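You operate a simulated robot arm through the tools that you are given. There is no shell and no other tool. Be economical: measure what you need, move in short steps, check, and stop when the job is done.

You run a simulated robot arm. Do the job below in one go: nothing can be reset, and whatever is moved stays where it is left.

JOB
Put things in order on the long oak table. At the end: the yellow pad on a beech grip stands on top of the red weight; the tall glass is on the brown square card box; the green paper ball stands where the silver clip stood; the silver clip stands where the tall glass stood; the white blotter block three with a wooden top stands on top of the purple box (marked "LABELS"); whatever was shut is shut again. Leave all else as you found it, and nothing knocked over.

The check looks at the end state, three seconds after you hand in, the way a careful person would. Anything else that was tipped, shoved, dropped, spilled or broken makes it a failure.

ROBOT AND FRAMES
A 7-joint arm with a two-finger parallel gripper, fixed in place. Base frame: the origin is at the foot of the arm, x ahead of it, y to its left, z up; the work surface is at about z = 760. Lengths are in mm, angles in rad, forces in N, time in s.
With the tool pointing down near the work surface it reaches from about 300 to 700 mm from the base axis. Its first joint turns from -1.152 to 1.152 rad. Payload 1.57 kg.
The tool frame sits at the grasp point between the pads (the TCP): z along the fingers, y along the line on which they close. The tips reach 30 mm beyond it. Largest opening 110 mm; finger width 24, thickness 12; the body of the gripper, 48 by 112 mm, starts 78 mm behind the TCP.
Orientation is that of the tool frame in the base frame, as [roll, pitch, yaw] about the fixed x, y, z axes, in that order (R = Rz(yaw) Ry(pitch) Rx(roll)). With the fingers straight down and closing along the base's y, the tool's x points along the base's -x, its y along +y and its z along -z.

CONTROLS
- The arm moves only by the tool step_arm. Its argument "rows" is a list of rows, each a list of 7 numbers: the shift along the tool's x, y, z in mm, then the turn, a rotation vector about the tool's x, y, z in rad, then the opening, from 0 (shut) to 1 (fully open). In form: [[tx, ty, tz, rx, ry, rz, claw], ...]. A call has 1 to 20 rows; each row is the pose to reach, as a shift and turn from the pose commanded when the call began, along the tool's axes at that moment. Each row takes 0.2 s and may step no farther than 50 mm and 0.15 rad from the row before; otherwise, or with a gripper value out of range, the whole call is refused. Where a pose cannot be reached the arm comes as near as it can. A force on the tool above 40 N (or 10 N above the force at the start of the call, whichever is more), or a blocked arm, ends the call early, and 0.2 s more pass. The fingers move at their own pace (about 108 mm/s each) and stop on an object; they squeeze with about 31 N. The grip force told is the motor's: it shows also when the fingers shut on nothing. Time passes only in rows, and 0.2 s behind the last, so rows that repeat a pose let the fingers close. The reply holds the time, the measured pose of the TCP, the force on the tool along the base axes, the opening and the grip force, in the units named above and with some noise.
- Cameras (640 x 400 px; columns grow to the right, rows downward): "scene" is fixed at [146.3, -397.2, 1383.1]; the picture's right is [0.79, -0.62, 0.00], its down [-0.46, -0.58, -0.67] and it looks along [0.41, 0.53, -0.74] (base axes); focal length 251 px, centre (320, 200). "wrist" rides on the gripper at [70, 16, -141] in the tool frame; the picture's right is [-0.23, 0.97, 0.00], its down [-0.86, -0.20, -0.48] and it looks along [-0.47, -0.11, 0.88] (tool axes); focal length 222 px, centre (320, 200).
- camera(camera): a new picture of that camera. The clock stands still meanwhile.
- point_at(camera, pixels): for up to 12 pixels [column, row] of the newest picture of that camera ("zoom" is the newest enlarged one), the place [x, y, z] in the base frame of the surface seen there, good to about 2 mm, but the place of the scene camera against the robot may be out by one fixed shift of up to 18 mm in any direction. The clock stands still meanwhile.
- enlarge(camera, box): a new picture of the part [left, top, right, bottom] of that camera's present view, enlarged. The clock stands still meanwhile.
- job_done(): hands the job in; it is judged then, once.

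Keep the steps short. Do not move on a guess: measure, check each grasp and each placing, and mend mistakes. In all there are 80 turns and 54 pictures (those below and enlarged ones count). Leave the gripper open and the arm clear of the work at the hand-in unless told otherwise, and finish with a single line.

The tools are called after "Request:" by a JSON object that holds its "name" and its "arguments". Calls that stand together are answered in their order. step_arm: Moves the arm, as the interface text tells. Its arguments: {"type":"object","properties":{"rows":{"type":"array","items":{"type":"array","items":{"type":"number"}}}},"required":["rows"]} The other tools are called the same way: camera (camera) takes a picture; point_at (camera, pixels) gives the place of the surface under pixels of a picture; enlarge (camera, box) takes an enlarged picture of a part of a camera's view; job_done () hands the job in.

At the start:

```text
clock: 0.0
tcp_pos: [431.8, -16.9, 1136.0]
tool_rot: [3.141, 0.001, -3.141]
wrist_force: [0.3, 0.3, 0.3]
opening: 110.0
gripper_force: 0.0
```

scene: 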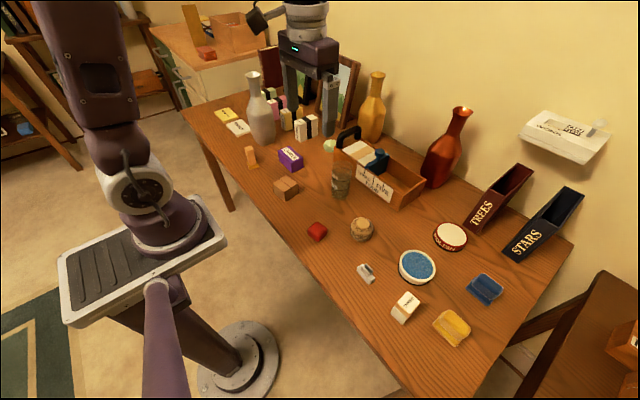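
wrist: 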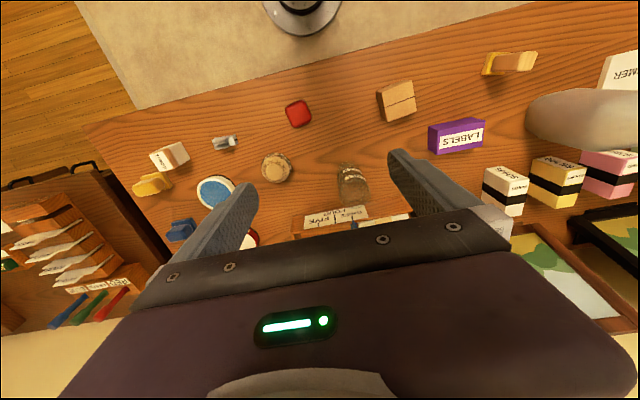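

I'll start with enlarged views of the table to identify all the objects.

Request:
{"name": "enlarge", "arguments": {"camera": "scene", "box": [180, 80, 400, 218]}}

Request:
{"name": "enlarge", "arguments": {"camera": "scene", "box": [290, 200, 530, 350]}}

```text
2.90 times, centred on (290, 149) of scene
```

zoom: 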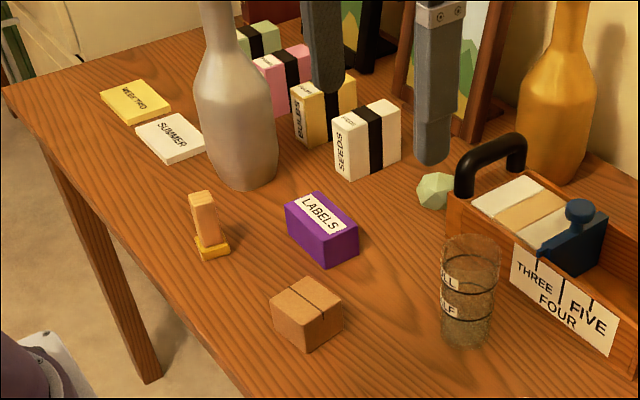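

```text
2.67 times, centred on (410, 275) of scene
```

zoom: 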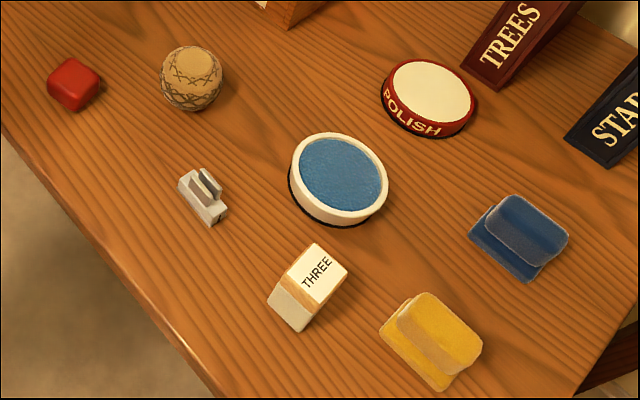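

Now I'll use the wrist view for the tray, the glass and the THREE block.

Request:
{"name": "enlarge", "arguments": {"camera": "wrist", "box": [120, 70, 420, 258]}}

Request:
{"name": "enlarge", "arguments": {"camera": "scene", "box": [310, 130, 430, 205]}}

```text
2.13 times, centred on (270, 164) of wrist
```

zoom: 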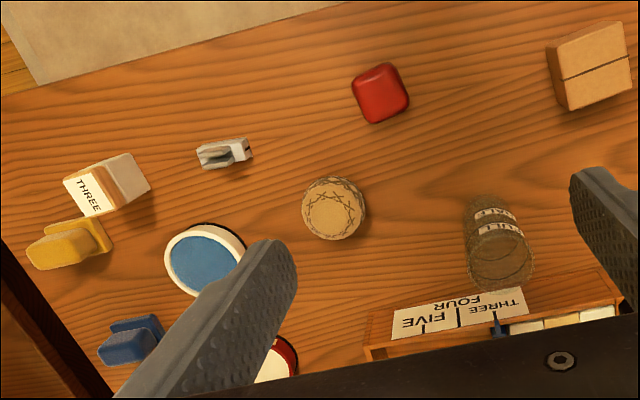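

```text
5.33 times, centred on (370, 168) of scene
```

zoom: 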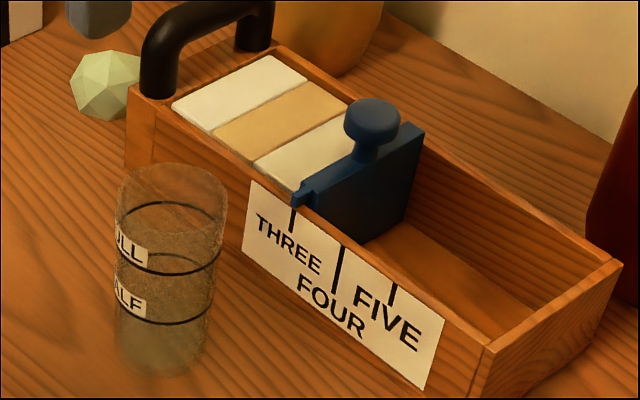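

Next, I'll measure the same objects from both cameras to find the fixed scene shift.

Request:
{"name": "point_at", "arguments": {"camera": "wrist", "pixels": [[298, 112], [397, 92], [412, 110], [455, 128], [518, 62], [490, 65], [162, 160], [180, 152], [227, 142], [276, 168], [354, 196], [350, 172]]}}

Request:
{"name": "point_at", "arguments": {"camera": "scene", "pixels": [[317, 229], [287, 184], [290, 157], [250, 150], [253, 165], [408, 301], [400, 313], [366, 272], [362, 222], [341, 168], [341, 185], [330, 145]]}}

```text
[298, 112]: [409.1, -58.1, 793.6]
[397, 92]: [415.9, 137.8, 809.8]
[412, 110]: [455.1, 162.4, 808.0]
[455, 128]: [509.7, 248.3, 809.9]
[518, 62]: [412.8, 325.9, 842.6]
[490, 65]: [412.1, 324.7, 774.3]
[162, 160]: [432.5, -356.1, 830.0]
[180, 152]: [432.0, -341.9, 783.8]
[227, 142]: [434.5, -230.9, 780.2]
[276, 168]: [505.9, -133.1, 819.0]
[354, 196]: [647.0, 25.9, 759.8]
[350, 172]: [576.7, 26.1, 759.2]
```

```text
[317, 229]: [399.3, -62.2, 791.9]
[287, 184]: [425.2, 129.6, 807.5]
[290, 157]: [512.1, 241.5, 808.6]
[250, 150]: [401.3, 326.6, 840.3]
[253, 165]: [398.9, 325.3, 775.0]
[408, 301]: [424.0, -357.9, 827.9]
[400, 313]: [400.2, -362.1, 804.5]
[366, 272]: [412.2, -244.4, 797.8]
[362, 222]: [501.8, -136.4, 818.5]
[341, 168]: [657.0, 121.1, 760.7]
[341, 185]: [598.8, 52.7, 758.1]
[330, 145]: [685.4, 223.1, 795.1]
```

The scene shift comes out at roughly -8, -5, -2 mm. Next I'll measure the tall obstacles and the neighbours of the ball, and move above the yellow pad on its beech grip.

Request:
{"name": "point_at", "arguments": {"camera": "scene", "pixels": [[252, 75], [262, 120], [376, 75], [372, 118], [459, 111], [440, 165], [350, 128], [337, 143], [364, 152], [313, 125], [298, 128], [401, 202]]}}

Request:
{"name": "step_arm", "arguments": {"rows": [[4, 43, 17, 0, 0, 0, 1], [8, 86, 34, 0, 0, 0, 1], [12, 129, 51, 0, 0, 0, 1], [16, 172, 68, 0, 0, 0, 1], [20, 215, 85, 0, 0, 0, 1], [24, 258, 102, 0, 0, 0, 1], [28, 300, 119, 0, 0, 0, 1], [32, 342, 136, 0, 0, 0, 1], [32, 342, 136, 0, 0, 0, 1]]}}

Request:
{"name": "camera", "arguments": {"camera": "wrist"}}

```text
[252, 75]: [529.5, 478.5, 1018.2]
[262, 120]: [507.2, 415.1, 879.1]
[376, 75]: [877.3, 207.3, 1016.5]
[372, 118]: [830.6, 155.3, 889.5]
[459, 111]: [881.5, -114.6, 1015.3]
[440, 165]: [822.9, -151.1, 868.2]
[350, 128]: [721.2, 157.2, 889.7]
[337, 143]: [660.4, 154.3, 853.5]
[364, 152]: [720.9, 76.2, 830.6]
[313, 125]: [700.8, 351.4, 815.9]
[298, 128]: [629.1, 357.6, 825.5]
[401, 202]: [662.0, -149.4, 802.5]
```

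```text
clock: 2.0
tcp_pos: [398.6, 324.8, 998.9]
tool_rot: [3.141, -0.001, 3.141]
wrist_force: [-0.1, -0.6, -0.1]
opening: 110.1
gripper_force: 0.0
```

```text
47 pictures are left
```

wrist: 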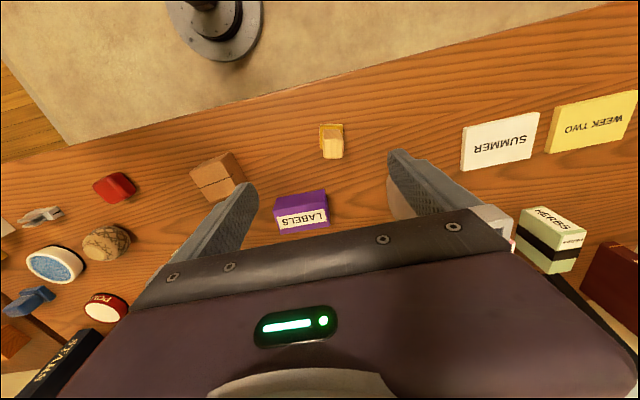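

I'll enlarge the area around the beech-grip pad, near (332,142).

Request:
{"name": "enlarge", "arguments": {"camera": "wrist", "box": [180, 110, 372, 230]}}

Request:
{"name": "point_at", "arguments": {"camera": "wrist", "pixels": [[325, 156], [341, 157], [342, 145], [325, 142], [333, 155], [321, 127], [342, 126], [331, 128], [279, 209], [327, 207], [302, 200], [216, 185]]}}

```text
3.33 times, centred on (276, 170) of wrist
```

zoom: 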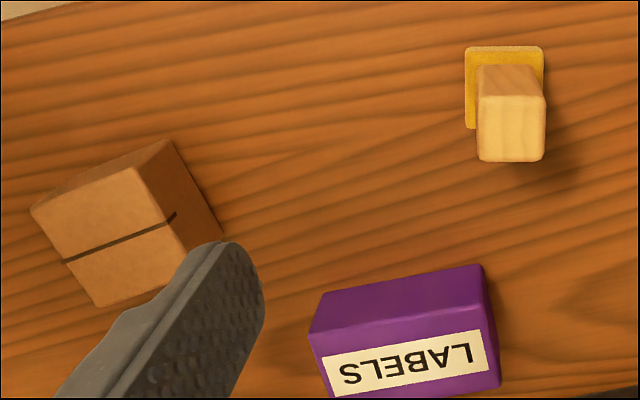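

```text
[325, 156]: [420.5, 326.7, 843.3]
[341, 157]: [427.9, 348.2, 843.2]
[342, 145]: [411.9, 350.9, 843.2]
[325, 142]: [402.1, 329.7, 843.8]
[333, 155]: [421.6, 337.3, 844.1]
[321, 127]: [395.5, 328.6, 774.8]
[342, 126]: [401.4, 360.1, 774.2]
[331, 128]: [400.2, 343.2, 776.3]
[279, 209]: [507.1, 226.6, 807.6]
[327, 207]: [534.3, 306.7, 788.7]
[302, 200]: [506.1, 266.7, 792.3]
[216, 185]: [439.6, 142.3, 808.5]
```

The grip top is about 20x20 mm, centred near (415,340), with a yaw of about -0.18, and it stands from z≈777 to 843. I'll rotate the tool, descend to z≈822 and close.

Request:
{"name": "step_arm", "arguments": {"rows": [[-8, 8, 20, 0, 0, 0.09, 1], [-16, 15, 50, 0, 0, 0.18, 1], [-16, 15, 90, 0, 0, 0.18, 1], [-16, 15, 125, 0, 0, 0.18, 1], [-16, 15, 155, 0, 0, 0.18, 1], [-16, 15, 177, 0, 0, 0.18, 1], [-16, 15, 177, 0, 0, 0.18, 1], [-16, 15, 177, 0, 0, 0.18, 0.1], [-16, 15, 177, 0, 0, 0.18, 0.1], [-16, 15, 177, 0, 0, 0.18, 0.1], [-16, 15, 177, 0, 0, 0.18, 0.1], [-16, 15, 177, 0, 0, 0.18, 0.1]]}}

```text
clock: 4.6
tcp_pos: [415.4, 341.2, 823.6]
tool_rot: [3.142, 0.0, 2.962]
wrist_force: [0.3, 0.4, -0.4]
opening: 27.7
gripper_force: 30.8
```

I have it gripped at 27.7 mm. I'll lift and check.

Request:
{"name": "step_arm", "arguments": {"rows": [[0, 0, -15, 0, 0, 0, 0.1], [0, 0, -45, 0, 0, 0, 0.1], [0, 0, -85, 0, 0, 0, 0.1], [0, 0, -120, 0, 0, 0, 0.1], [0, 0, -120, 0, 0, 0, 0.1]]}}

Request:
{"name": "enlarge", "arguments": {"camera": "wrist", "box": [200, 80, 440, 230]}}

```text
clock: 5.8
tcp_pos: [415.2, 338.7, 943.5]
tool_rot: [3.141, -0.001, 2.961]
wrist_force: [-0.2, 0.9, 0.6]
opening: 11.0
gripper_force: 0.0
```

```text
2.67 times, centred on (320, 155) of wrist
```

zoom: 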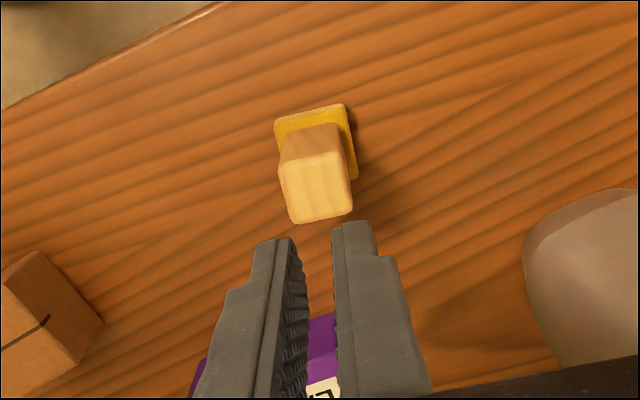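

It slipped out but is still standing. I'll open up, back off and re-measure.

Request:
{"name": "step_arm", "arguments": {"rows": [[0, 0, 0, 0, 0, 0, 1], [0, 0, 0, 0, 0, 0, 1], [0, 0, 0, 0, 0, 0, 1]]}}

Request:
{"name": "enlarge", "arguments": {"camera": "wrist", "box": [260, 90, 388, 170]}}

Request:
{"name": "enlarge", "arguments": {"camera": "scene", "box": [220, 135, 284, 175]}}

```text
clock: 6.6
tcp_pos: [414.9, 338.8, 944.0]
tool_rot: [3.141, 0.0, 2.961]
wrist_force: [0.1, 1.4, -0.1]
opening: 110.3
gripper_force: 0.0
```

```text
5.00 times, centred on (324, 130) of wrist
```

zoom: 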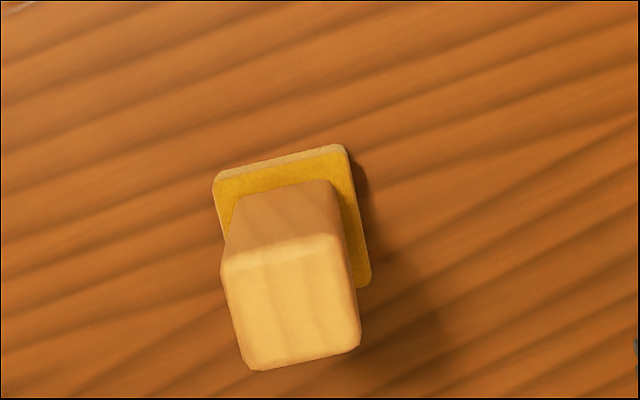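

```text
10.00 times, centred on (252, 155) of scene
```

zoom: 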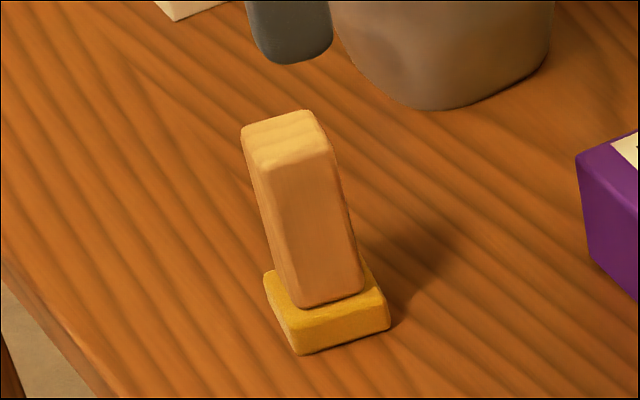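

I'll measure the grip corners precisely from a fresh wrist zoom.

Request:
{"name": "enlarge", "arguments": {"camera": "wrist", "box": [260, 90, 388, 170]}}

Request:
{"name": "point_at", "arguments": {"camera": "zoom", "pixels": [[230, 270], [340, 250], [352, 340], [248, 360], [292, 305], [240, 210], [325, 192], [225, 185], [340, 155], [362, 275], [285, 220]]}}

```text
5.00 times, centred on (324, 130) of wrist
```

zoom: 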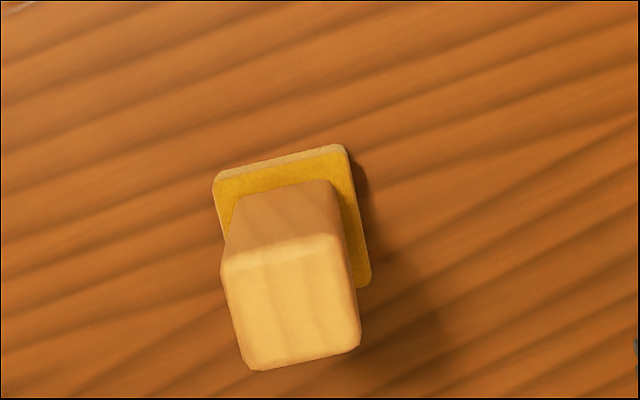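

```text
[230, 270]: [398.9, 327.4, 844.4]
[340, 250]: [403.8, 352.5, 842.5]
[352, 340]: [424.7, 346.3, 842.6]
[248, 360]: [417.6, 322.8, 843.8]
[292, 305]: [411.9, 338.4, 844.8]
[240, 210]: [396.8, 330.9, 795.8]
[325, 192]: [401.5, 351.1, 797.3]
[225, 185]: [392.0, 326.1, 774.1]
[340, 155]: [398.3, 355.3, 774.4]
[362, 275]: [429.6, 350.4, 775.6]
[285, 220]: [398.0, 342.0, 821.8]
```

The object is unmoved: its centre is about (411,337), yaw about -0.2, and the grip is about 27 mm wide. I'll regrasp lower and fully shut, then lift slowly just a little first.

Request:
{"name": "step_arm", "arguments": {"rows": [[3, -2, 45, 0, 0, 0.02, 1], [3, -2, 85, 0, 0, 0.02, 1], [3, -2, 115, 0, 0, 0.02, 1], [3, -2, 131, 0, 0, 0.02, 1], [3, -2, 131, 0, 0, 0.02, 1], [3, -2, 131, 0, 0, 0.02, 0], [3, -2, 131, 0, 0, 0.02, 0], [3, -2, 131, 0, 0, 0.02, 0], [3, -2, 131, 0, 0, 0.02, 0], [3, -2, 131, 0, 0, 0.02, 0], [3, -2, 131, 0, 0, 0.02, 0]]}}

Request:
{"name": "step_arm", "arguments": {"rows": [[0, 0, -3, 0, 0, 0, 0], [0, 0, -7, 0, 0, 0, 0], [0, 0, -12, 0, 0, 0, 0], [0, 0, -18, 0, 0, 0, 0], [0, 0, -24, 0, 0, 0, 0], [0, 0, -30, 0, 0, 0, 0]]}}

```text
clock: 9.0
tcp_pos: [411.7, 338.6, 811.9]
tool_rot: [3.141, 0.0, 2.942]
wrist_force: [-0.1, -0.9, 0.6]
opening: 27.5
gripper_force: 31.2
```

```text
clock: 10.4
tcp_pos: [411.9, 336.8, 842.8]
tool_rot: [3.141, 0.0, 2.944]
wrist_force: [-0.9, -1.0, -2.1]
opening: 28.0
gripper_force: 30.8
```

It holds at 28.0 mm with a load of about 2 N. I'll lift and carry it toward the red weight, keeping high.

Request:
{"name": "step_arm", "arguments": {"rows": [[0, 0, -15, 0, 0, 0, 0], [0, 0, -35, 0, 0, 0, 0], [-2, -10, -55, 0, 0, 0, 0], [-6, -30, -75, 0, 0, 0, 0], [-12, -60, -85, 0, 0, 0, 0], [-18, -92, -85, 0, 0, 0, 0], [-24, -124, -85, 0, 0, 0, 0], [-30, -156, -85, 0, 0, 0, 0], [-36, -188, -85, 0, 0, 0, 0], [-43, -220, -85, 0, 0, 0, 0], [-49, -252, -85, 0, 0, 0, 0], [-55, -284, -85, 0, 0, 0, 0], [-61, -314, -85, 0, 0, 0, 0], [-67, -342, -85, 0, 0, 0, 0], [-71, -364, -85, 0, 0, 0, 0], [-74, -380, -85, 0, 0, 0, 0], [-76, -388, -85, 0, 0, 0, 0], [-76, -388, -85, 0, 0, 0, 0]]}}

Request:
{"name": "camera", "arguments": {"camera": "wrist"}}

```text
clock: 14.2
tcp_pos: [409.9, -58.1, 928.1]
tool_rot: [3.141, 0.0, 2.943]
wrist_force: [-0.4, 0.2, -1.5]
opening: 27.4
gripper_force: 31.0
```

```text
41 pictures are left
```

wrist: 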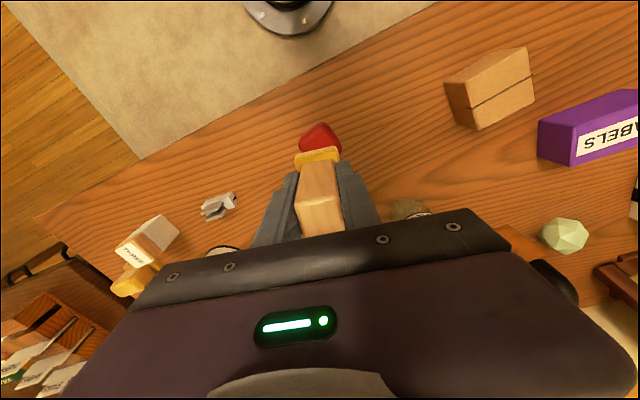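

The red weight is partly hidden by the load. I'll shift 75 mm ahead in +x to see it clearly.

Request:
{"name": "step_arm", "arguments": {"rows": [[-30, 6, 0, 0, 0, 0, 0], [-60, 12, 0, 0, 0, 0, 0], [-74, 15, 0, 0, 0, 0, 0], [-74, 15, 0, 0, 0, 0, 0]]}}

Request:
{"name": "enlarge", "arguments": {"camera": "wrist", "box": [250, 40, 410, 140]}}

```text
clock: 15.2
tcp_pos: [484.6, -56.4, 928.3]
tool_rot: [-3.141, 0.0, 2.943]
wrist_force: [-0.7, -0.1, -1.5]
opening: 27.5
gripper_force: 31.0
```

```text
4.00 times, centred on (330, 90) of wrist
```

zoom: 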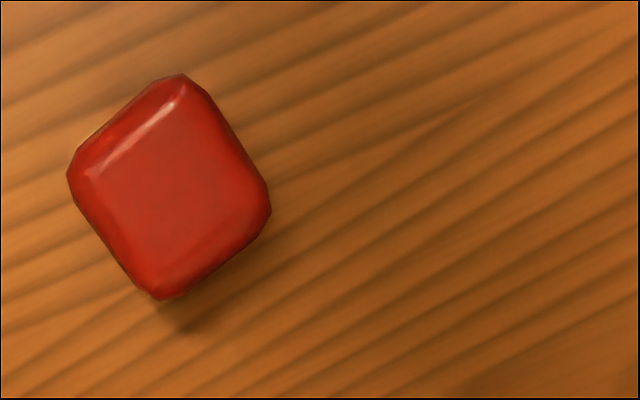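

Request:
{"name": "point_at", "arguments": {"camera": "zoom", "pixels": [[176, 185], [185, 95], [95, 172], [168, 275], [252, 205], [160, 120], [120, 220], [225, 240], [215, 150], [178, 78], [264, 210], [75, 175]]}}

```text
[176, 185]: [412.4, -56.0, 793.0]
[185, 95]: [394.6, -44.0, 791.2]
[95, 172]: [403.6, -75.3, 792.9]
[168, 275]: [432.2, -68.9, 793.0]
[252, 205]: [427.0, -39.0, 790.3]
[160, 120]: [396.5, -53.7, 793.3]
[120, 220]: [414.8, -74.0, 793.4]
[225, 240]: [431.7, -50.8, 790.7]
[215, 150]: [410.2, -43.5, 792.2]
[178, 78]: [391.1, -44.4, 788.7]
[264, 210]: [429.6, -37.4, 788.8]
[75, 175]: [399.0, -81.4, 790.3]
```

The red weight's top centre is about (414.4,-56.8,793) with a yaw of about +0.2. I'll move over it, turn the load by +0.4 to line up, and descend to just above.

Request:
{"name": "step_arm", "arguments": {"rows": [[25, -5, 0, 0, 0, -0.1, 0], [50, -10, 0, 0, 0, -0.2, 0], [66, -14, 0, 0, 0, -0.3, 0], [68.7, -14.4, 0, 0, 0, -0.4, 0], [68.7, -14.4, 25, 0, 0, -0.4, 0], [68.7, -14.4, 50, 0, 0, -0.4, 0], [68.7, -14.4, 68, 0, 0, -0.4, 0], [68.7, -14.4, 75, 0, 0, -0.4, 0], [68.7, -14.4, 75, 0, 0, -0.4, 0]]}}

Request:
{"name": "enlarge", "arguments": {"camera": "scene", "box": [269, 190, 365, 250]}}

```text
clock: 17.2
tcp_pos: [416.2, -57.1, 852.1]
tool_rot: [3.142, -0.001, -2.94]
wrist_force: [-1.1, -0.1, -1.1]
opening: 27.7
gripper_force: 30.9
```

```text
6.67 times, centred on (317, 220) of scene
```

zoom: 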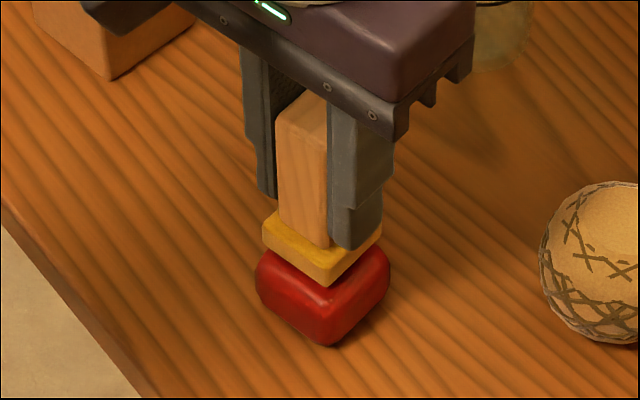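

It lines up well and hovers a few mm above. I'll lower it gently.

Request:
{"name": "step_arm", "arguments": {"rows": [[0.8, 0, 2, 0, 0, 0, 0], [1.3, 0, 4, 0, 0, 0, 0], [1.3, 0, 5, 0, 0, 0, 0], [1.3, 0, 5.5, 0, 0, 0, 0]]}}

```text
clock: 18.2
tcp_pos: [414.3, -56.5, 847.8]
tool_rot: [-3.14, 0.0, -2.94]
wrist_force: [0.0, 0.6, 1.3]
opening: 27.6
gripper_force: 30.7
```

Request:
{"name": "step_arm", "arguments": {"rows": [[0, 0, 0.7, 0, 0, 0, 0], [0, 0, 0.7, 0, 0, 0, 0]]}}

```text
clock: 18.8
tcp_pos: [414.3, -58.1, 845.9]
tool_rot: [-3.141, 0.002, -2.94]
wrist_force: [-1.3, 0.0, 19.8]
opening: 27.6
gripper_force: 30.9
```

It's in firm contact. I'll ease off 0.5 mm, open partly, and rise straight up.

Request:
{"name": "step_arm", "arguments": {"rows": [[0, 0, -0.5, 0, 0, 0, 0], [0, 0, -0.5, 0, 0, 0, 0.35], [0, 0, -0.5, 0, 0, 0, 0.55], [0, 0, -0.5, 0, 0, 0, 0.55], [0, 0, -20, 0, 0, 0, 0.6], [0, 0, -50, 0, 0, 0, 0.8], [0, 0, -95, 0, 0, 0, 1], [0, 0, -140, 0, 0, 0, 1], [0, 0, -140, 0, 0, 0, 1]]}}

Request:
{"name": "camera", "arguments": {"camera": "scene"}}

Request:
{"name": "camera", "arguments": {"camera": "wrist"}}

```text
clock: 20.8
tcp_pos: [413.1, -57.9, 985.2]
tool_rot: [-3.141, -0.001, -2.942]
wrist_force: [0.0, 0.8, 0.3]
opening: 110.0
gripper_force: 0.1
```

```text
38 pictures are left
```

scene: 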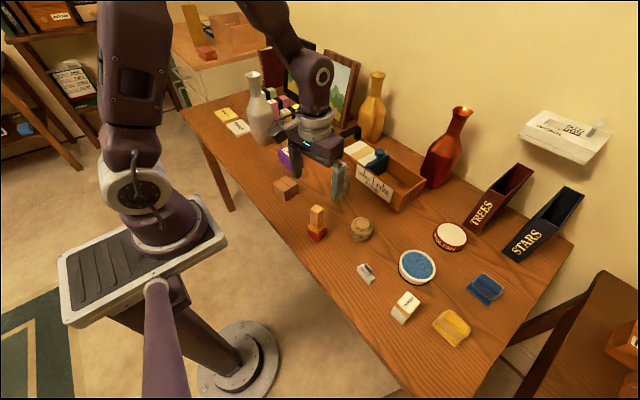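

```text
37 pictures are left
```

wrist: 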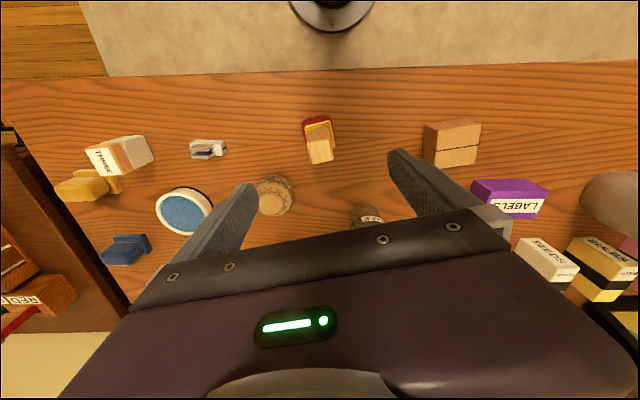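

The pad stands on the red weight. Next is the glass: I'll hover near it, tool turned square, to measure it and the card box.

Request:
{"name": "step_arm", "arguments": {"rows": [[-35, 8, -5, 0, 0, 0.05, 1], [-70, 16, -10, 0, 0, 0.1, 1], [-105, 25, -15, 0, 0, 0.15, 1], [-140, 34, -15, 0, 0, 0.2, 1], [-175, 42, -15, 0, 0, 0.2, 1], [-201, 49, -15, 0, 0, 0.2, 1], [-201, 49, -15, 0, 0, 0.2, 1]]}}

Request:
{"name": "camera", "arguments": {"camera": "wrist"}}

Request:
{"name": "enlarge", "arguments": {"camera": "wrist", "box": [250, 80, 410, 180]}}

```text
clock: 22.4
tcp_pos: [600.9, 31.1, 1001.3]
tool_rot: [3.141, 0.001, 3.141]
wrist_force: [0.6, 0.2, -0.4]
opening: 110.1
gripper_force: 0.0
```

```text
36 pictures are left
```

wrist: 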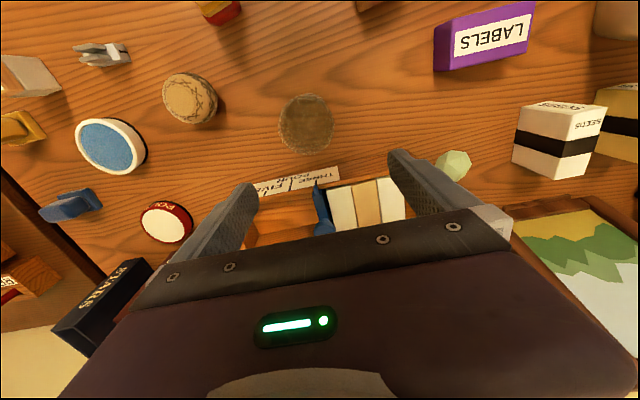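

```text
4.00 times, centred on (330, 130) of wrist
```

zoom: 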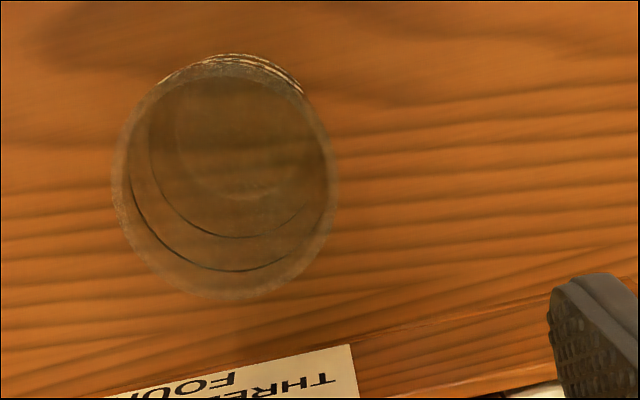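

Now I'll measure the glass by its opaque stickers and rings.

Request:
{"name": "point_at", "arguments": {"camera": "zoom", "pixels": [[262, 60], [240, 57], [215, 60], [285, 75], [232, 271], [280, 258], [150, 220], [245, 237], [223, 297], [113, 190], [337, 190], [225, 150]]}}

Request:
{"name": "enlarge", "arguments": {"camera": "scene", "box": [309, 150, 373, 190]}}

```text
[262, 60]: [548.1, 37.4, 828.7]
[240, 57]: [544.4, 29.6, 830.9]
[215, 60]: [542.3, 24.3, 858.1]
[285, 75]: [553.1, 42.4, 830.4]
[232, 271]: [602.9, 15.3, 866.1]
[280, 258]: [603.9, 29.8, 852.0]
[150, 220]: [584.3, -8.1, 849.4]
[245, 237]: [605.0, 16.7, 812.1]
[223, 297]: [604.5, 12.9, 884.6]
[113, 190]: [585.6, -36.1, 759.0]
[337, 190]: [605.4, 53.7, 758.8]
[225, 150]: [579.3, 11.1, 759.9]
```

```text
10.00 times, centred on (341, 170) of scene
```

zoom: 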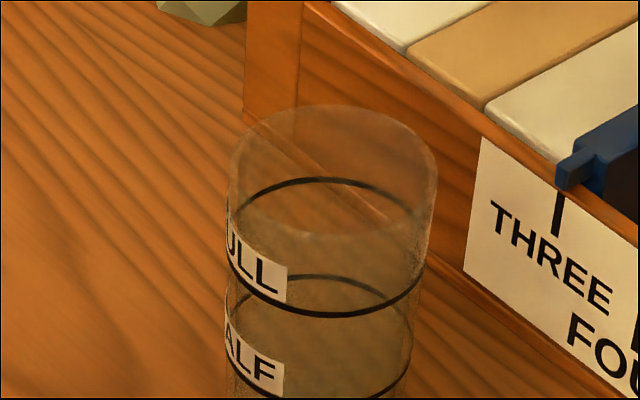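

The glass centre is (574,22), diameter about 62, with the rim at 885. Now I'll measure the tray edge, then move to view the card box and the LABELS box.

Request:
{"name": "point_at", "arguments": {"camera": "wrist", "pixels": [[338, 172], [265, 192], [370, 178], [330, 188], [454, 160], [443, 168], [465, 165], [455, 172], [525, 125], [560, 108], [392, 187], [520, 160]]}}

Request:
{"name": "step_arm", "arguments": {"rows": [[35, 27, 0, 0, 0, 0, 1], [70, 54, 0, 0, 0, 0, 1], [105, 81, 0, 0, 0, 0, 1], [130, 100, 0, 0, 0, 0, 1], [130, 100, 0, 0, 0, 0, 1]]}}

Request:
{"name": "camera", "arguments": {"camera": "wrist"}}

Request:
{"name": "enlarge", "arguments": {"camera": "wrist", "box": [272, 60, 464, 180]}}

```text
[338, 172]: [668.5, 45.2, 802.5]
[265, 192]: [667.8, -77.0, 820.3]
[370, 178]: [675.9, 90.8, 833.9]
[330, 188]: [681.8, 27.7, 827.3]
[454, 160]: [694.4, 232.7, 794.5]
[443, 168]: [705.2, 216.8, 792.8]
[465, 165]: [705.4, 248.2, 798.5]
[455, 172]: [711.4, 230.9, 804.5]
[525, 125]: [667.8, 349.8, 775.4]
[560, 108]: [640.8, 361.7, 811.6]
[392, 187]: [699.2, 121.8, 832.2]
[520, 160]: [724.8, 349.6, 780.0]
```

```text
clock: 23.6
tcp_pos: [472.5, 129.4, 1003.4]
tool_rot: [3.14, 0.0, 3.14]
wrist_force: [0.0, -0.1, 0.3]
opening: 110.1
gripper_force: 0.1
```

```text
33 pictures are left
```

wrist: 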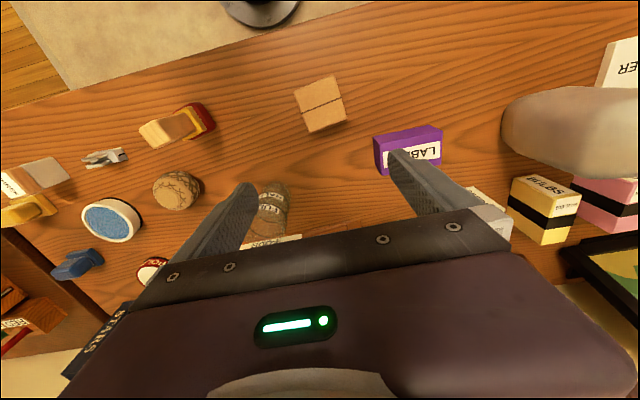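

```text
3.33 times, centred on (368, 120) of wrist
```

zoom: 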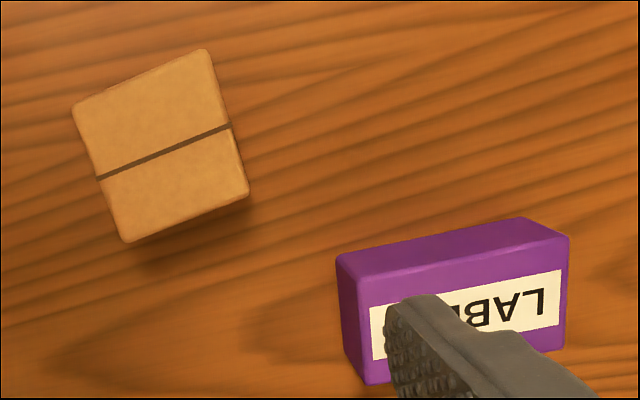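

Request:
{"name": "point_at", "arguments": {"camera": "zoom", "pixels": [[80, 113], [203, 60], [243, 190], [128, 235], [165, 150], [345, 263], [370, 282], [565, 238], [562, 340], [372, 378], [520, 222], [352, 340]]}}

```text
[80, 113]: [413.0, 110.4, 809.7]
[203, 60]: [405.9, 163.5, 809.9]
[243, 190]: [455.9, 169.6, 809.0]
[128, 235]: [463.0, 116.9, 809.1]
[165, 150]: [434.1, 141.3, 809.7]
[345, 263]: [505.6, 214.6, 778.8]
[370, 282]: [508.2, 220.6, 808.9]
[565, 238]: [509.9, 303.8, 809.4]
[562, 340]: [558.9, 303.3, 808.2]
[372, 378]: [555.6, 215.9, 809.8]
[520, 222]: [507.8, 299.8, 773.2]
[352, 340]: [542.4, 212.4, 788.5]
```

The card box centre is (434,140), about 54 mm square, with its top at 809.5. The LABELS top runs from (508,220) to (559,304). Now I'll go over the glass, descend and grip it.

Request:
{"name": "step_arm", "arguments": {"rows": [[-30, -32, 0, 0, 0, 0, 1], [-60, -64, 0, 0, 0, 0, 1], [-90, -95, 0, 0, 0, 0, 1], [-102.3, -108.2, 0, 0, 0, 0, 1], [-102.3, -108.2, 0, 0, 0, 0, 1], [-102.3, -108.2, 40, 0, 0, 0, 1], [-102.3, -108.2, 80, 0, 0, 0, 1], [-102.3, -108.2, 120, 0, 0, 0, 1], [-102.3, -108.2, 150, 0, 0, 0, 1], [-102.3, -108.2, 166, 0, 0, 0, 1], [-102.3, -108.2, 166, 0, 0, 0, 1], [-102.3, -108.2, 166, 0, 0, 0, 0.7], [-102.3, -108.2, 166, 0, 0, 0, 0.6], [-102.3, -108.2, 166, 0, 0, 0, 0.4], [-102.3, -108.2, 166, 0, 0, 0, 0], [-102.3, -108.2, 166, 0, 0, 0, 0], [-102.3, -108.2, 166, 0, 0, 0, 0]]}}

```text
clock: 27.2
tcp_pos: [572.6, 20.7, 835.0]
tool_rot: [3.141, 0.0, 3.141]
wrist_force: [0.5, -0.5, 0.9]
opening: 62.0
gripper_force: 31.1
```

The grip is 62 mm, as expected. I'll lift gently, carry, and stop above the box.

Request:
{"name": "step_arm", "arguments": {"rows": [[0, 0, -3, 0, 0, 0, 0], [0, 0, -8, 0, 0, 0, 0], [0, 0, -16, 0, 0, 0, 0], [0, 0, -28, 0, 0, 0, 0], [0, 0, -42, 0, 0, 0, 0], [0, 0, -58, 0, 0, 0, 0], [0, 0, -74, 0, 0, 0, 0], [0, 0, -86, 0, 0, 0, 0], [0, 0, -90, 0, 0, 0, 0], [0, 0, -90, 0, 0, 0, 0]]}}

Request:
{"name": "step_arm", "arguments": {"rows": [[5, 4, 0, 0, 0, 0, 0], [15, 13, 0, 0, 0, 0, 0], [30, 26, 0, 0, 0, 0, 0], [46, 40, 0, 0, 0, 0, 0], [63, 54, 0, 0, 0, 0, 0], [80, 69, 0, 0, 0, 0, 0], [97, 83, 0, 0, 0, 0, 0], [112, 96, 0, 0, 0, 0, 0], [124, 107, 0, 0, 0, 0, 0], [133, 115, 0, 0, 0, 0, 0], [138, 119, 0, 0, 0, 0, 0], [138.5, 119.2, 0, 0, 0, 0, 0], [138.5, 119.2, 0, 0, 0, 0, 0]]}}

Request:
{"name": "camera", "arguments": {"camera": "scene"}}

```text
clock: 29.4
tcp_pos: [573.3, 21.9, 926.2]
tool_rot: [-3.141, 0.001, 3.141]
wrist_force: [-0.5, 0.6, -2.3]
opening: 62.2
gripper_force: 30.9
```

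```text
clock: 32.2
tcp_pos: [434.2, 142.3, 924.1]
tool_rot: [3.141, 0.0, -3.141]
wrist_force: [0.1, -0.4, -1.0]
opening: 61.9
gripper_force: 31.3
```

```text
31 pictures are left
```

scene: 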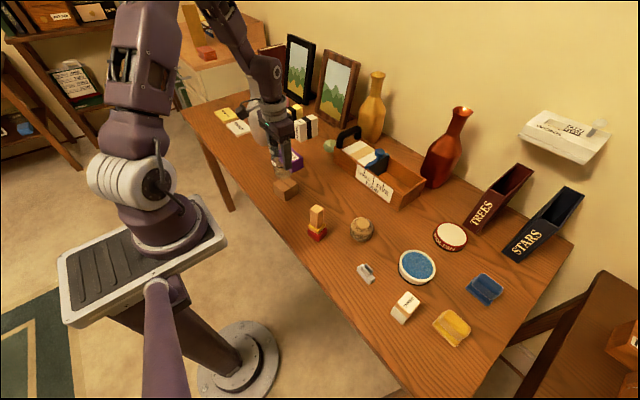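

Request:
{"name": "enlarge", "arguments": {"camera": "scene", "box": [220, 90, 364, 210]}}

```text
3.33 times, centred on (292, 150) of scene
```

zoom: 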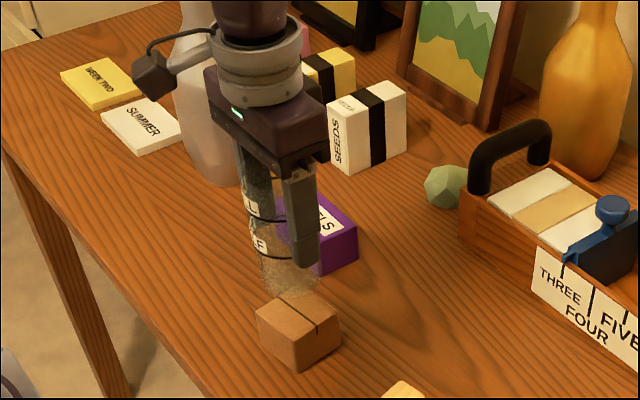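

The glass hangs above the box. I'll lower it to just above contact.

Request:
{"name": "step_arm", "arguments": {"rows": [[0, -1, 8, 0, 0, 0, 0], [0, -1, 20, 0, 0, 0, 0], [0, -1, 30, 0, 0, 0, 0], [0, -1, 35, 0, 0, 0, 0], [0, -1, 37, 0, 0, 0, 0], [0, -1, 37, 0, 0, 0, 0]]}}

Request:
{"name": "step_arm", "arguments": {"rows": [[0, 0, 0.7, 0, 0, 0, 0], [0, 0, 1.2, 0, 0, 0, 0]]}}

```text
clock: 33.6
tcp_pos: [434.9, 140.2, 887.4]
tool_rot: [3.141, 0.002, -3.141]
wrist_force: [0.3, 0.9, -2.6]
opening: 61.9
gripper_force: 31.1
```

```text
clock: 34.2
tcp_pos: [435.2, 140.3, 887.1]
tool_rot: [3.141, 0.001, 3.141]
wrist_force: [-0.5, -0.3, -2.6]
opening: 62.2
gripper_force: 30.8
```

Request:
{"name": "step_arm", "arguments": {"rows": [[0, 0, 0.6, 0, 0, 0, 0], [0, 0, 0.9, 0, 0, 0, 0]]}}

```text
clock: 34.8
tcp_pos: [434.5, 141.0, 885.9]
tool_rot: [3.14, -0.002, 3.141]
wrist_force: [0.3, 0.2, -2.1]
opening: 62.0
gripper_force: 30.7
```

Request:
{"name": "step_arm", "arguments": {"rows": [[0, 0, 0.4, 0, 0, 0, 0], [0, 0, 0.7, 0, 0, 0, 0]]}}

```text
clock: 35.4
tcp_pos: [434.7, 140.5, 885.6]
tool_rot: [3.141, 0.0, 3.141]
wrist_force: [-2.0, -0.5, 5.1]
opening: 61.8
gripper_force: 31.1
```

It's in contact. I'll release slowly and rise.

Request:
{"name": "step_arm", "arguments": {"rows": [[0, 0, 0, 0, 0, 0, 0.6], [0, 0, 0, 0, 0, 0, 0.75], [0, 0, 0, 0, 0, 0, 1], [0, 0, 0, 0, 0, 0, 1], [0, 0, -20, 0, 0, 0, 1], [0, 0, -60, 0, 0, 0, 1], [0, 0, -100, 0, 0, 0, 1], [0, 0, -140, 0, 0, 0, 1], [0, 0, -140, 0, 0, 0, 1]]}}

Request:
{"name": "enlarge", "arguments": {"camera": "scene", "box": [240, 120, 368, 220]}}

```text
clock: 37.4
tcp_pos: [433.1, 138.3, 1027.5]
tool_rot: [-3.141, 0.0, 3.141]
wrist_force: [0.5, 1.2, 0.7]
opening: 110.2
gripper_force: 0.0
```

```text
4.00 times, centred on (304, 170) of scene
```

zoom: 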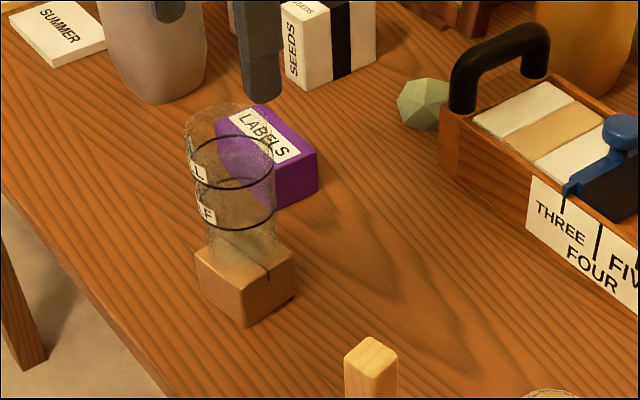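

The glass stands on the box. Now I'll go to hover over the silver clip.

Request:
{"name": "step_arm", "arguments": {"rows": [[0, -45, 0, 0, 0, 0, 1], [0, -90, 0, 0, 0, 0, 1], [0, -135, 0, 0, 0, 0, 1], [0, -180, 0, 0, 0, 0, 1], [0, -225, 0, 0, 0, 0, 1], [0, -270, 0, 0, 0, 0, 1], [0, -315, 0, 0, 0, 0, 1], [0, -355, 20, 0, 0, 0, 1], [0, -368, 50, 0, 0, 0, 1], [0, -368, 80, 0, 0, 0, 1], [0, -368, 80, 0, 0, 0, 1]]}}

Request:
{"name": "camera", "arguments": {"camera": "wrist"}}

Request:
{"name": "enlarge", "arguments": {"camera": "wrist", "box": [272, 90, 368, 150]}}

Request:
{"name": "enlarge", "arguments": {"camera": "scene", "box": [335, 252, 399, 292]}}

```text
clock: 39.8
tcp_pos: [436.9, -228.3, 944.7]
tool_rot: [-3.141, 0.0, -3.138]
wrist_force: [-0.3, 0.0, 0.6]
opening: 110.1
gripper_force: 0.1
```

```text
28 pictures are left
```

wrist: 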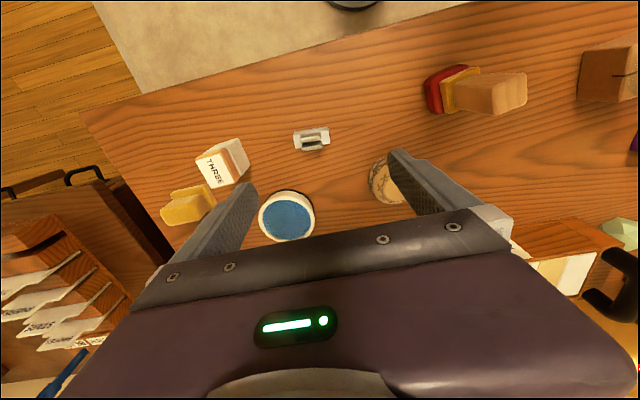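

```text
6.67 times, centred on (320, 120) of wrist
```

zoom: 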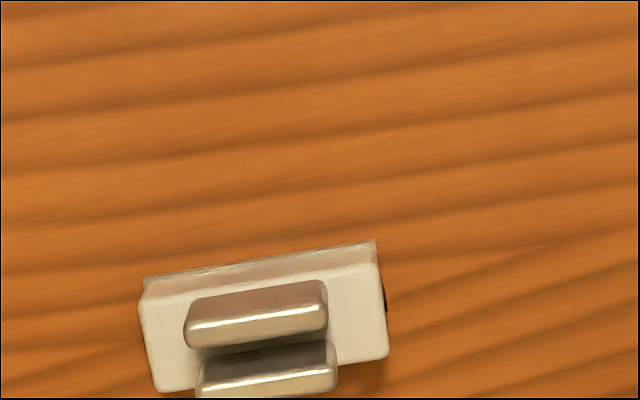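

```text
10.00 times, centred on (367, 272) of scene
```

zoom: 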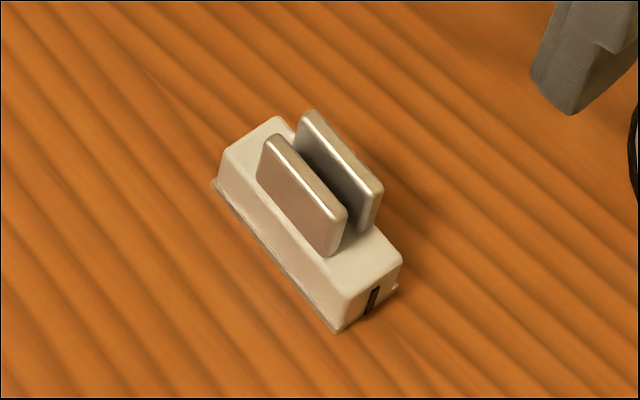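

Request:
{"name": "point_at", "arguments": {"camera": "wrist", "pixels": [[294.2, 136], [327.2, 130.5], [329.2, 142.5], [296.5, 147.5], [310, 138.5], [312, 146.5], [294.5, 132], [327, 127], [222, 162], [240, 155], [210, 170], [233, 148]]}}

Request:
{"name": "enlarge", "arguments": {"camera": "wrist", "box": [180, 120, 276, 200]}}

```text
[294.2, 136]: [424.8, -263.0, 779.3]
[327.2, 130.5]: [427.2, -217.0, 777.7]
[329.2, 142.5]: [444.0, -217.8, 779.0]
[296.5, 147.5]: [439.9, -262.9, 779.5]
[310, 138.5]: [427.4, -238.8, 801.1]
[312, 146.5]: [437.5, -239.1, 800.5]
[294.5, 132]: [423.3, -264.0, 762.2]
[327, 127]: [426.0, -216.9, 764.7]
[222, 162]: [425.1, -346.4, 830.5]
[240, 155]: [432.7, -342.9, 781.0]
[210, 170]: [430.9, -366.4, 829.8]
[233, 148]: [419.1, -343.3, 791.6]
```

```text
5.00 times, centred on (228, 160) of wrist
```

zoom: 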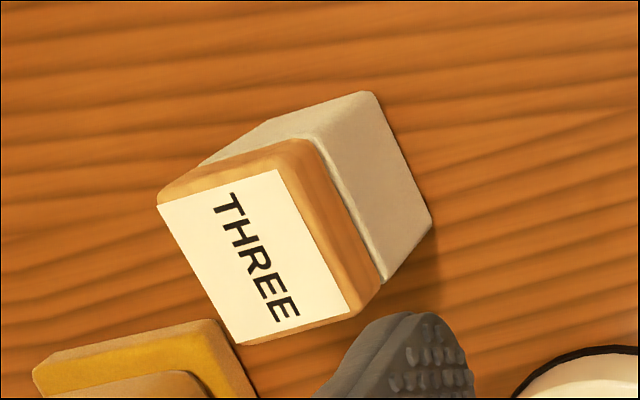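

The clip body is centred at (434,-240), 47 mm long along y with yaw about -0.07 and its top at 779. I'll descend to straddle its ends with the tips at about 765, then close.

Request:
{"name": "step_arm", "arguments": {"rows": [[1, -6, 40, 0, 0, 0.07, 1], [1, -11.3, 80, 0, 0, 0.07, 1], [1, -11.3, 115, 0, 0, 0.07, 1], [1, -11.3, 138, 0, 0, 0.07, 1], [1, -11.3, 146, 0, 0, 0.07, 1], [1, -11.3, 150, 0, 0, 0.07, 1], [1, -11.3, 150, 0, 0, 0.07, 1]]}}

Request:
{"name": "step_arm", "arguments": {"rows": [[0, 0, 0, 0, 0, 0, 0.6], [0, 0, 0, 0, 0, 0, 0.45], [0, 0, 0, 0, 0, 0, 0.3], [0, 0, 0, 0, 0, 0, 0], [0, 0, 0, 0, 0, 0, 0], [0, 0, 0, 0, 0, 0, 0]]}}

Request:
{"name": "step_arm", "arguments": {"rows": [[0, 0, -3, 0, 0, 0, 0], [0, 0, -7, 0, 0, 0, 0], [0, 0, -13, 0, 0, 0, 0], [0, 0, -20, 0, 0, 0, 0], [0, 0, -28, 0, 0, 0, 0], [0, 0, -28, 0, 0, 0, 0]]}}

Request:
{"name": "enlarge", "arguments": {"camera": "wrist", "box": [240, 120, 400, 220]}}

```text
clock: 41.4
tcp_pos: [434.1, -240.3, 795.1]
tool_rot: [-3.139, 0.0, 3.073]
wrist_force: [-0.2, 0.6, -0.8]
opening: 109.9
gripper_force: 0.0
```

```text
clock: 42.8
tcp_pos: [434.1, -239.2, 795.9]
tool_rot: [3.142, 0.0, 3.072]
wrist_force: [-0.5, -0.7, -0.1]
opening: 48.6
gripper_force: 31.2
```

```text
clock: 44.2
tcp_pos: [435.7, -238.3, 823.9]
tool_rot: [3.141, -0.001, 3.071]
wrist_force: [0.1, 0.1, 0.3]
opening: 48.5
gripper_force: 30.7
```

```text
4.00 times, centred on (320, 170) of wrist
```

zoom: 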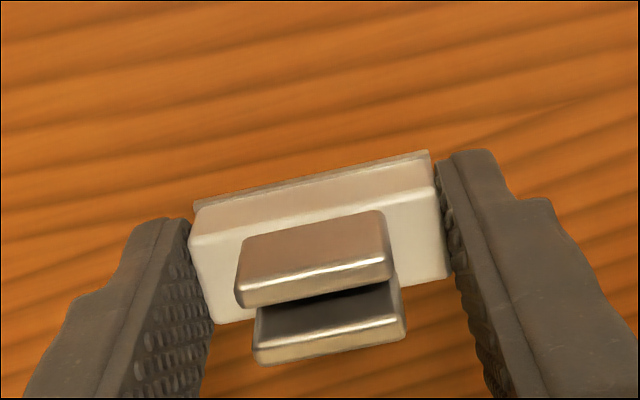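

The clip is held. I'll carry it to the glass's old place at (574,22).

Request:
{"name": "step_arm", "arguments": {"rows": [[0, 0, -25, 0, 0, 0, 0], [0, 0, -60, 0, 0, 0, 0], [0, 0, -95, 0, 0, 0, 0], [-12, 27, -100, 0, 0, 0, 0], [-27, 60, -100, 0, 0, 0, 0], [-43, 95, -100, 0, 0, 0, 0], [-59, 130, -100, 0, 0, 0, 0], [-75, 166, -100, 0, 0, 0, 0], [-90, 201, -100, 0, 0, 0, 0], [-105, 236, -100, 0, 0, 0, 0], [-116, 260, -100, 0, 0, 0, 0], [-120.9, 270.1, -100, 0, 0, 0, 0], [-120.9, 270.1, -70, 0, 0, 0, 0], [-120.9, 270.1, -35, 0, 0, 0, 0], [-120.9, 270.1, 0, 0, 0, 0, 0], [-120.9, 270.1, 15, 0, 0, 0, 0], [-120.9, 270.1, 24, 0, 0, 0, 0], [-120.9, 270.1, 25.5, 0, 0, 0, 0], [-120.9, 270.1, 25.5, 0, 0, 0, 0]]}}

```text
clock: 48.2
tcp_pos: [574.8, 22.1, 797.6]
tool_rot: [-3.141, 0.001, 3.072]
wrist_force: [-0.2, 0.3, -0.3]
opening: 48.8
gripper_force: 30.9
```

Now I'll make the last two millimetres gently.

Request:
{"name": "step_arm", "arguments": {"rows": [[0, 0, 0.8, 0, 0, 0, 0], [0, 0, 1.4, 0, 0, 0, 0]]}}

Request:
{"name": "step_arm", "arguments": {"rows": [[0, 0, 0.4, 0, 0, 0, 0], [0, 0, 0.7, 0, 0, 0, 0]]}}

```text
clock: 48.8
tcp_pos: [572.2, 22.6, 796.4]
tool_rot: [3.14, 0.0, 3.072]
wrist_force: [-0.1, -0.1, -0.5]
opening: 48.9
gripper_force: 31.4
```

```text
clock: 49.4
tcp_pos: [572.9, 22.4, 796.1]
tool_rot: [-3.14, 0.001, 3.073]
wrist_force: [-0.8, -0.3, -0.5]
opening: 48.8
gripper_force: 30.9
```

Request:
{"name": "step_arm", "arguments": {"rows": [[0, 0, 0.4, 0, 0, 0, 0], [0, 0, 0.7, 0, 0, 0, 0]]}}

```text
clock: 50.0
tcp_pos: [573.6, 21.3, 795.8]
tool_rot: [3.141, -0.001, 3.072]
wrist_force: [-1.7, 0.0, 7.3]
opening: 48.7
gripper_force: 30.9
```

It's touching the table. I'll release and rise, then look.

Request:
{"name": "step_arm", "arguments": {"rows": [[0, 0, 0, 0, 0, 0, 0.5], [0, 0, 0, 0, 0, 0, 0.7], [0, 0, 0, 0, 0, 0, 1], [0, 0, 0, 0, 0, 0, 1], [0, 0, -15, 0, 0, 0, 1], [0, 0, -50, 0, 0, 0, 1], [0, 0, -95, 0, 0, 0, 1], [0, 0, -140, 0, 0, 0, 1], [0, 0, -185, 0, 0, 0, 1], [0, 0, -185, 0, 0, 0, 1]]}}

Request:
{"name": "camera", "arguments": {"camera": "wrist"}}

```text
clock: 52.2
tcp_pos: [569.7, 22.7, 979.2]
tool_rot: [-3.139, 0.002, 3.072]
wrist_force: [-0.3, -0.3, 0.1]
opening: 110.2
gripper_force: 0.0
```

```text
23 pictures are left
```

wrist: 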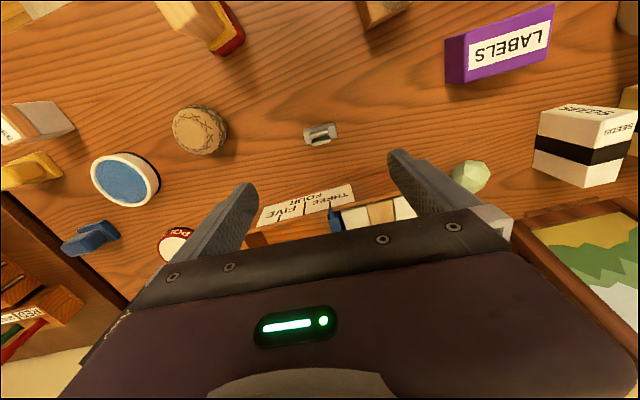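

The clip stands where the glass stood. Before reaching for the ball I'll measure the surroundings: picture frame, tray handle and the SEEDS block.

Request:
{"name": "point_at", "arguments": {"camera": "wrist", "pixels": [[470, 172], [460, 180], [484, 180], [472, 162], [515, 215], [512, 232], [560, 206], [590, 260], [540, 225], [540, 165], [600, 180], [395, 210]]}}

Request:
{"name": "enlarge", "arguments": {"camera": "scene", "box": [280, 40, 408, 160]}}

Request:
{"name": "point_at", "arguments": {"camera": "scene", "pixels": [[324, 52], [358, 62], [349, 125], [330, 118], [341, 134], [355, 128], [337, 150], [345, 153], [330, 140], [329, 152], [324, 145], [335, 146]]}}

```text
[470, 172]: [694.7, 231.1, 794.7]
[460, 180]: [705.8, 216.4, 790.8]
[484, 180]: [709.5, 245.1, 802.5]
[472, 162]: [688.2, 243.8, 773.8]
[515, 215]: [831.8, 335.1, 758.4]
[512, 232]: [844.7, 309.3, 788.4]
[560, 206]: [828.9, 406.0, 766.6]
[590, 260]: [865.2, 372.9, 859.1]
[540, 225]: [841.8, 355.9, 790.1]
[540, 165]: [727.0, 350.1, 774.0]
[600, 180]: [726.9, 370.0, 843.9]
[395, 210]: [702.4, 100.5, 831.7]
```

```text
3.33 times, centred on (344, 100) of scene
```

zoom: 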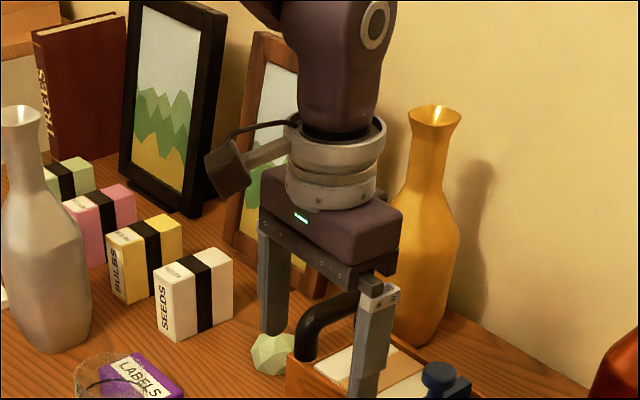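

```text
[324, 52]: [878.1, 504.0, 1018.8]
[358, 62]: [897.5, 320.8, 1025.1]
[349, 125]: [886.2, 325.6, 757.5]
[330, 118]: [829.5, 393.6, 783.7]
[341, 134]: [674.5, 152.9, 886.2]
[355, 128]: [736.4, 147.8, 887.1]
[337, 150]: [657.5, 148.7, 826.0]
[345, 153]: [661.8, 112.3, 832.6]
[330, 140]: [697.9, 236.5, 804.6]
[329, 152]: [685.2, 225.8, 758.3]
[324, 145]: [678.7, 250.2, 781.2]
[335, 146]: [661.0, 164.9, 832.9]
```

The ball centre is about (705,232), radius about 22, with a tray handle on its right (y<170) and nothing else close. I'll turn the tool by 1.18 rad so the fingers close radially, away from the handle, and hover high short of the ball.

Request:
{"name": "step_arm", "arguments": {"rows": [[-7, 22, 0, 0, 0, 0.131, 1], [-14, 44, 5, 0, 0, 0.262, 1], [-21, 66, 10, 0, 0, 0.393, 1], [-28, 88, 15, 0, 0, 0.524, 1], [-35, 110, 20, 0, 0, 0.655, 1], [-42, 132, 25, 0, 0, 0.786, 1], [-49, 154, 30, 0, 0, 0.917, 1], [-56, 176, 30, 0, 0, 1.048, 1], [-63, 198, 30, 0, 0, 1.18, 0.68], [-63, 198, 30, 0, 0, 1.18, 0.68]]}}

Request:
{"name": "step_arm", "arguments": {"rows": [[0, 0, 0, -0.125, 0, 0, 0.68], [0, 0, 0, -0.25, 0, 0, 0.68], [0, 0, 0, -0.25, 0, 0, 0.68]]}}

Request:
{"name": "camera", "arguments": {"camera": "wrist"}}

```text
clock: 54.4
tcp_pos: [649.1, 214.4, 950.1]
tool_rot: [-3.14, 0.001, 1.891]
wrist_force: [0.2, -0.1, 0.0]
opening: 74.6
gripper_force: 0.1
```

```text
clock: 55.2
tcp_pos: [650.0, 214.7, 950.0]
tool_rot: [2.888, 0.001, 1.891]
wrist_force: [0.1, -0.1, -2.0]
opening: 74.9
gripper_force: 0.0
```

```text
21 pictures are left
```

wrist: 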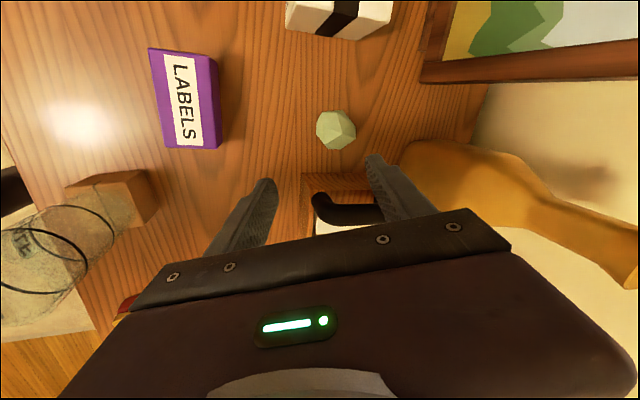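

Request:
{"name": "point_at", "arguments": {"camera": "wrist", "pixels": [[336, 130], [318, 128], [354, 128], [336, 112], [336, 148], [325, 117], [348, 142], [320, 142], [318, 205], [335, 183], [375, 205], [330, 200]]}}

```text
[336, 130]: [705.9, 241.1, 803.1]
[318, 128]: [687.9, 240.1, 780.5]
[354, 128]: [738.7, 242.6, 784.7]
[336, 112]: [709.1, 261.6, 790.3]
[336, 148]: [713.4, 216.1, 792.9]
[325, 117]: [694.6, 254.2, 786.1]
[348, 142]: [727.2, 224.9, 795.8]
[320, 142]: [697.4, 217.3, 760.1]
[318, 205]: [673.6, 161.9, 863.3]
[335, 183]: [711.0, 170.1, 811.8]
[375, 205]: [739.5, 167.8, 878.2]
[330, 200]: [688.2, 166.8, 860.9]
```

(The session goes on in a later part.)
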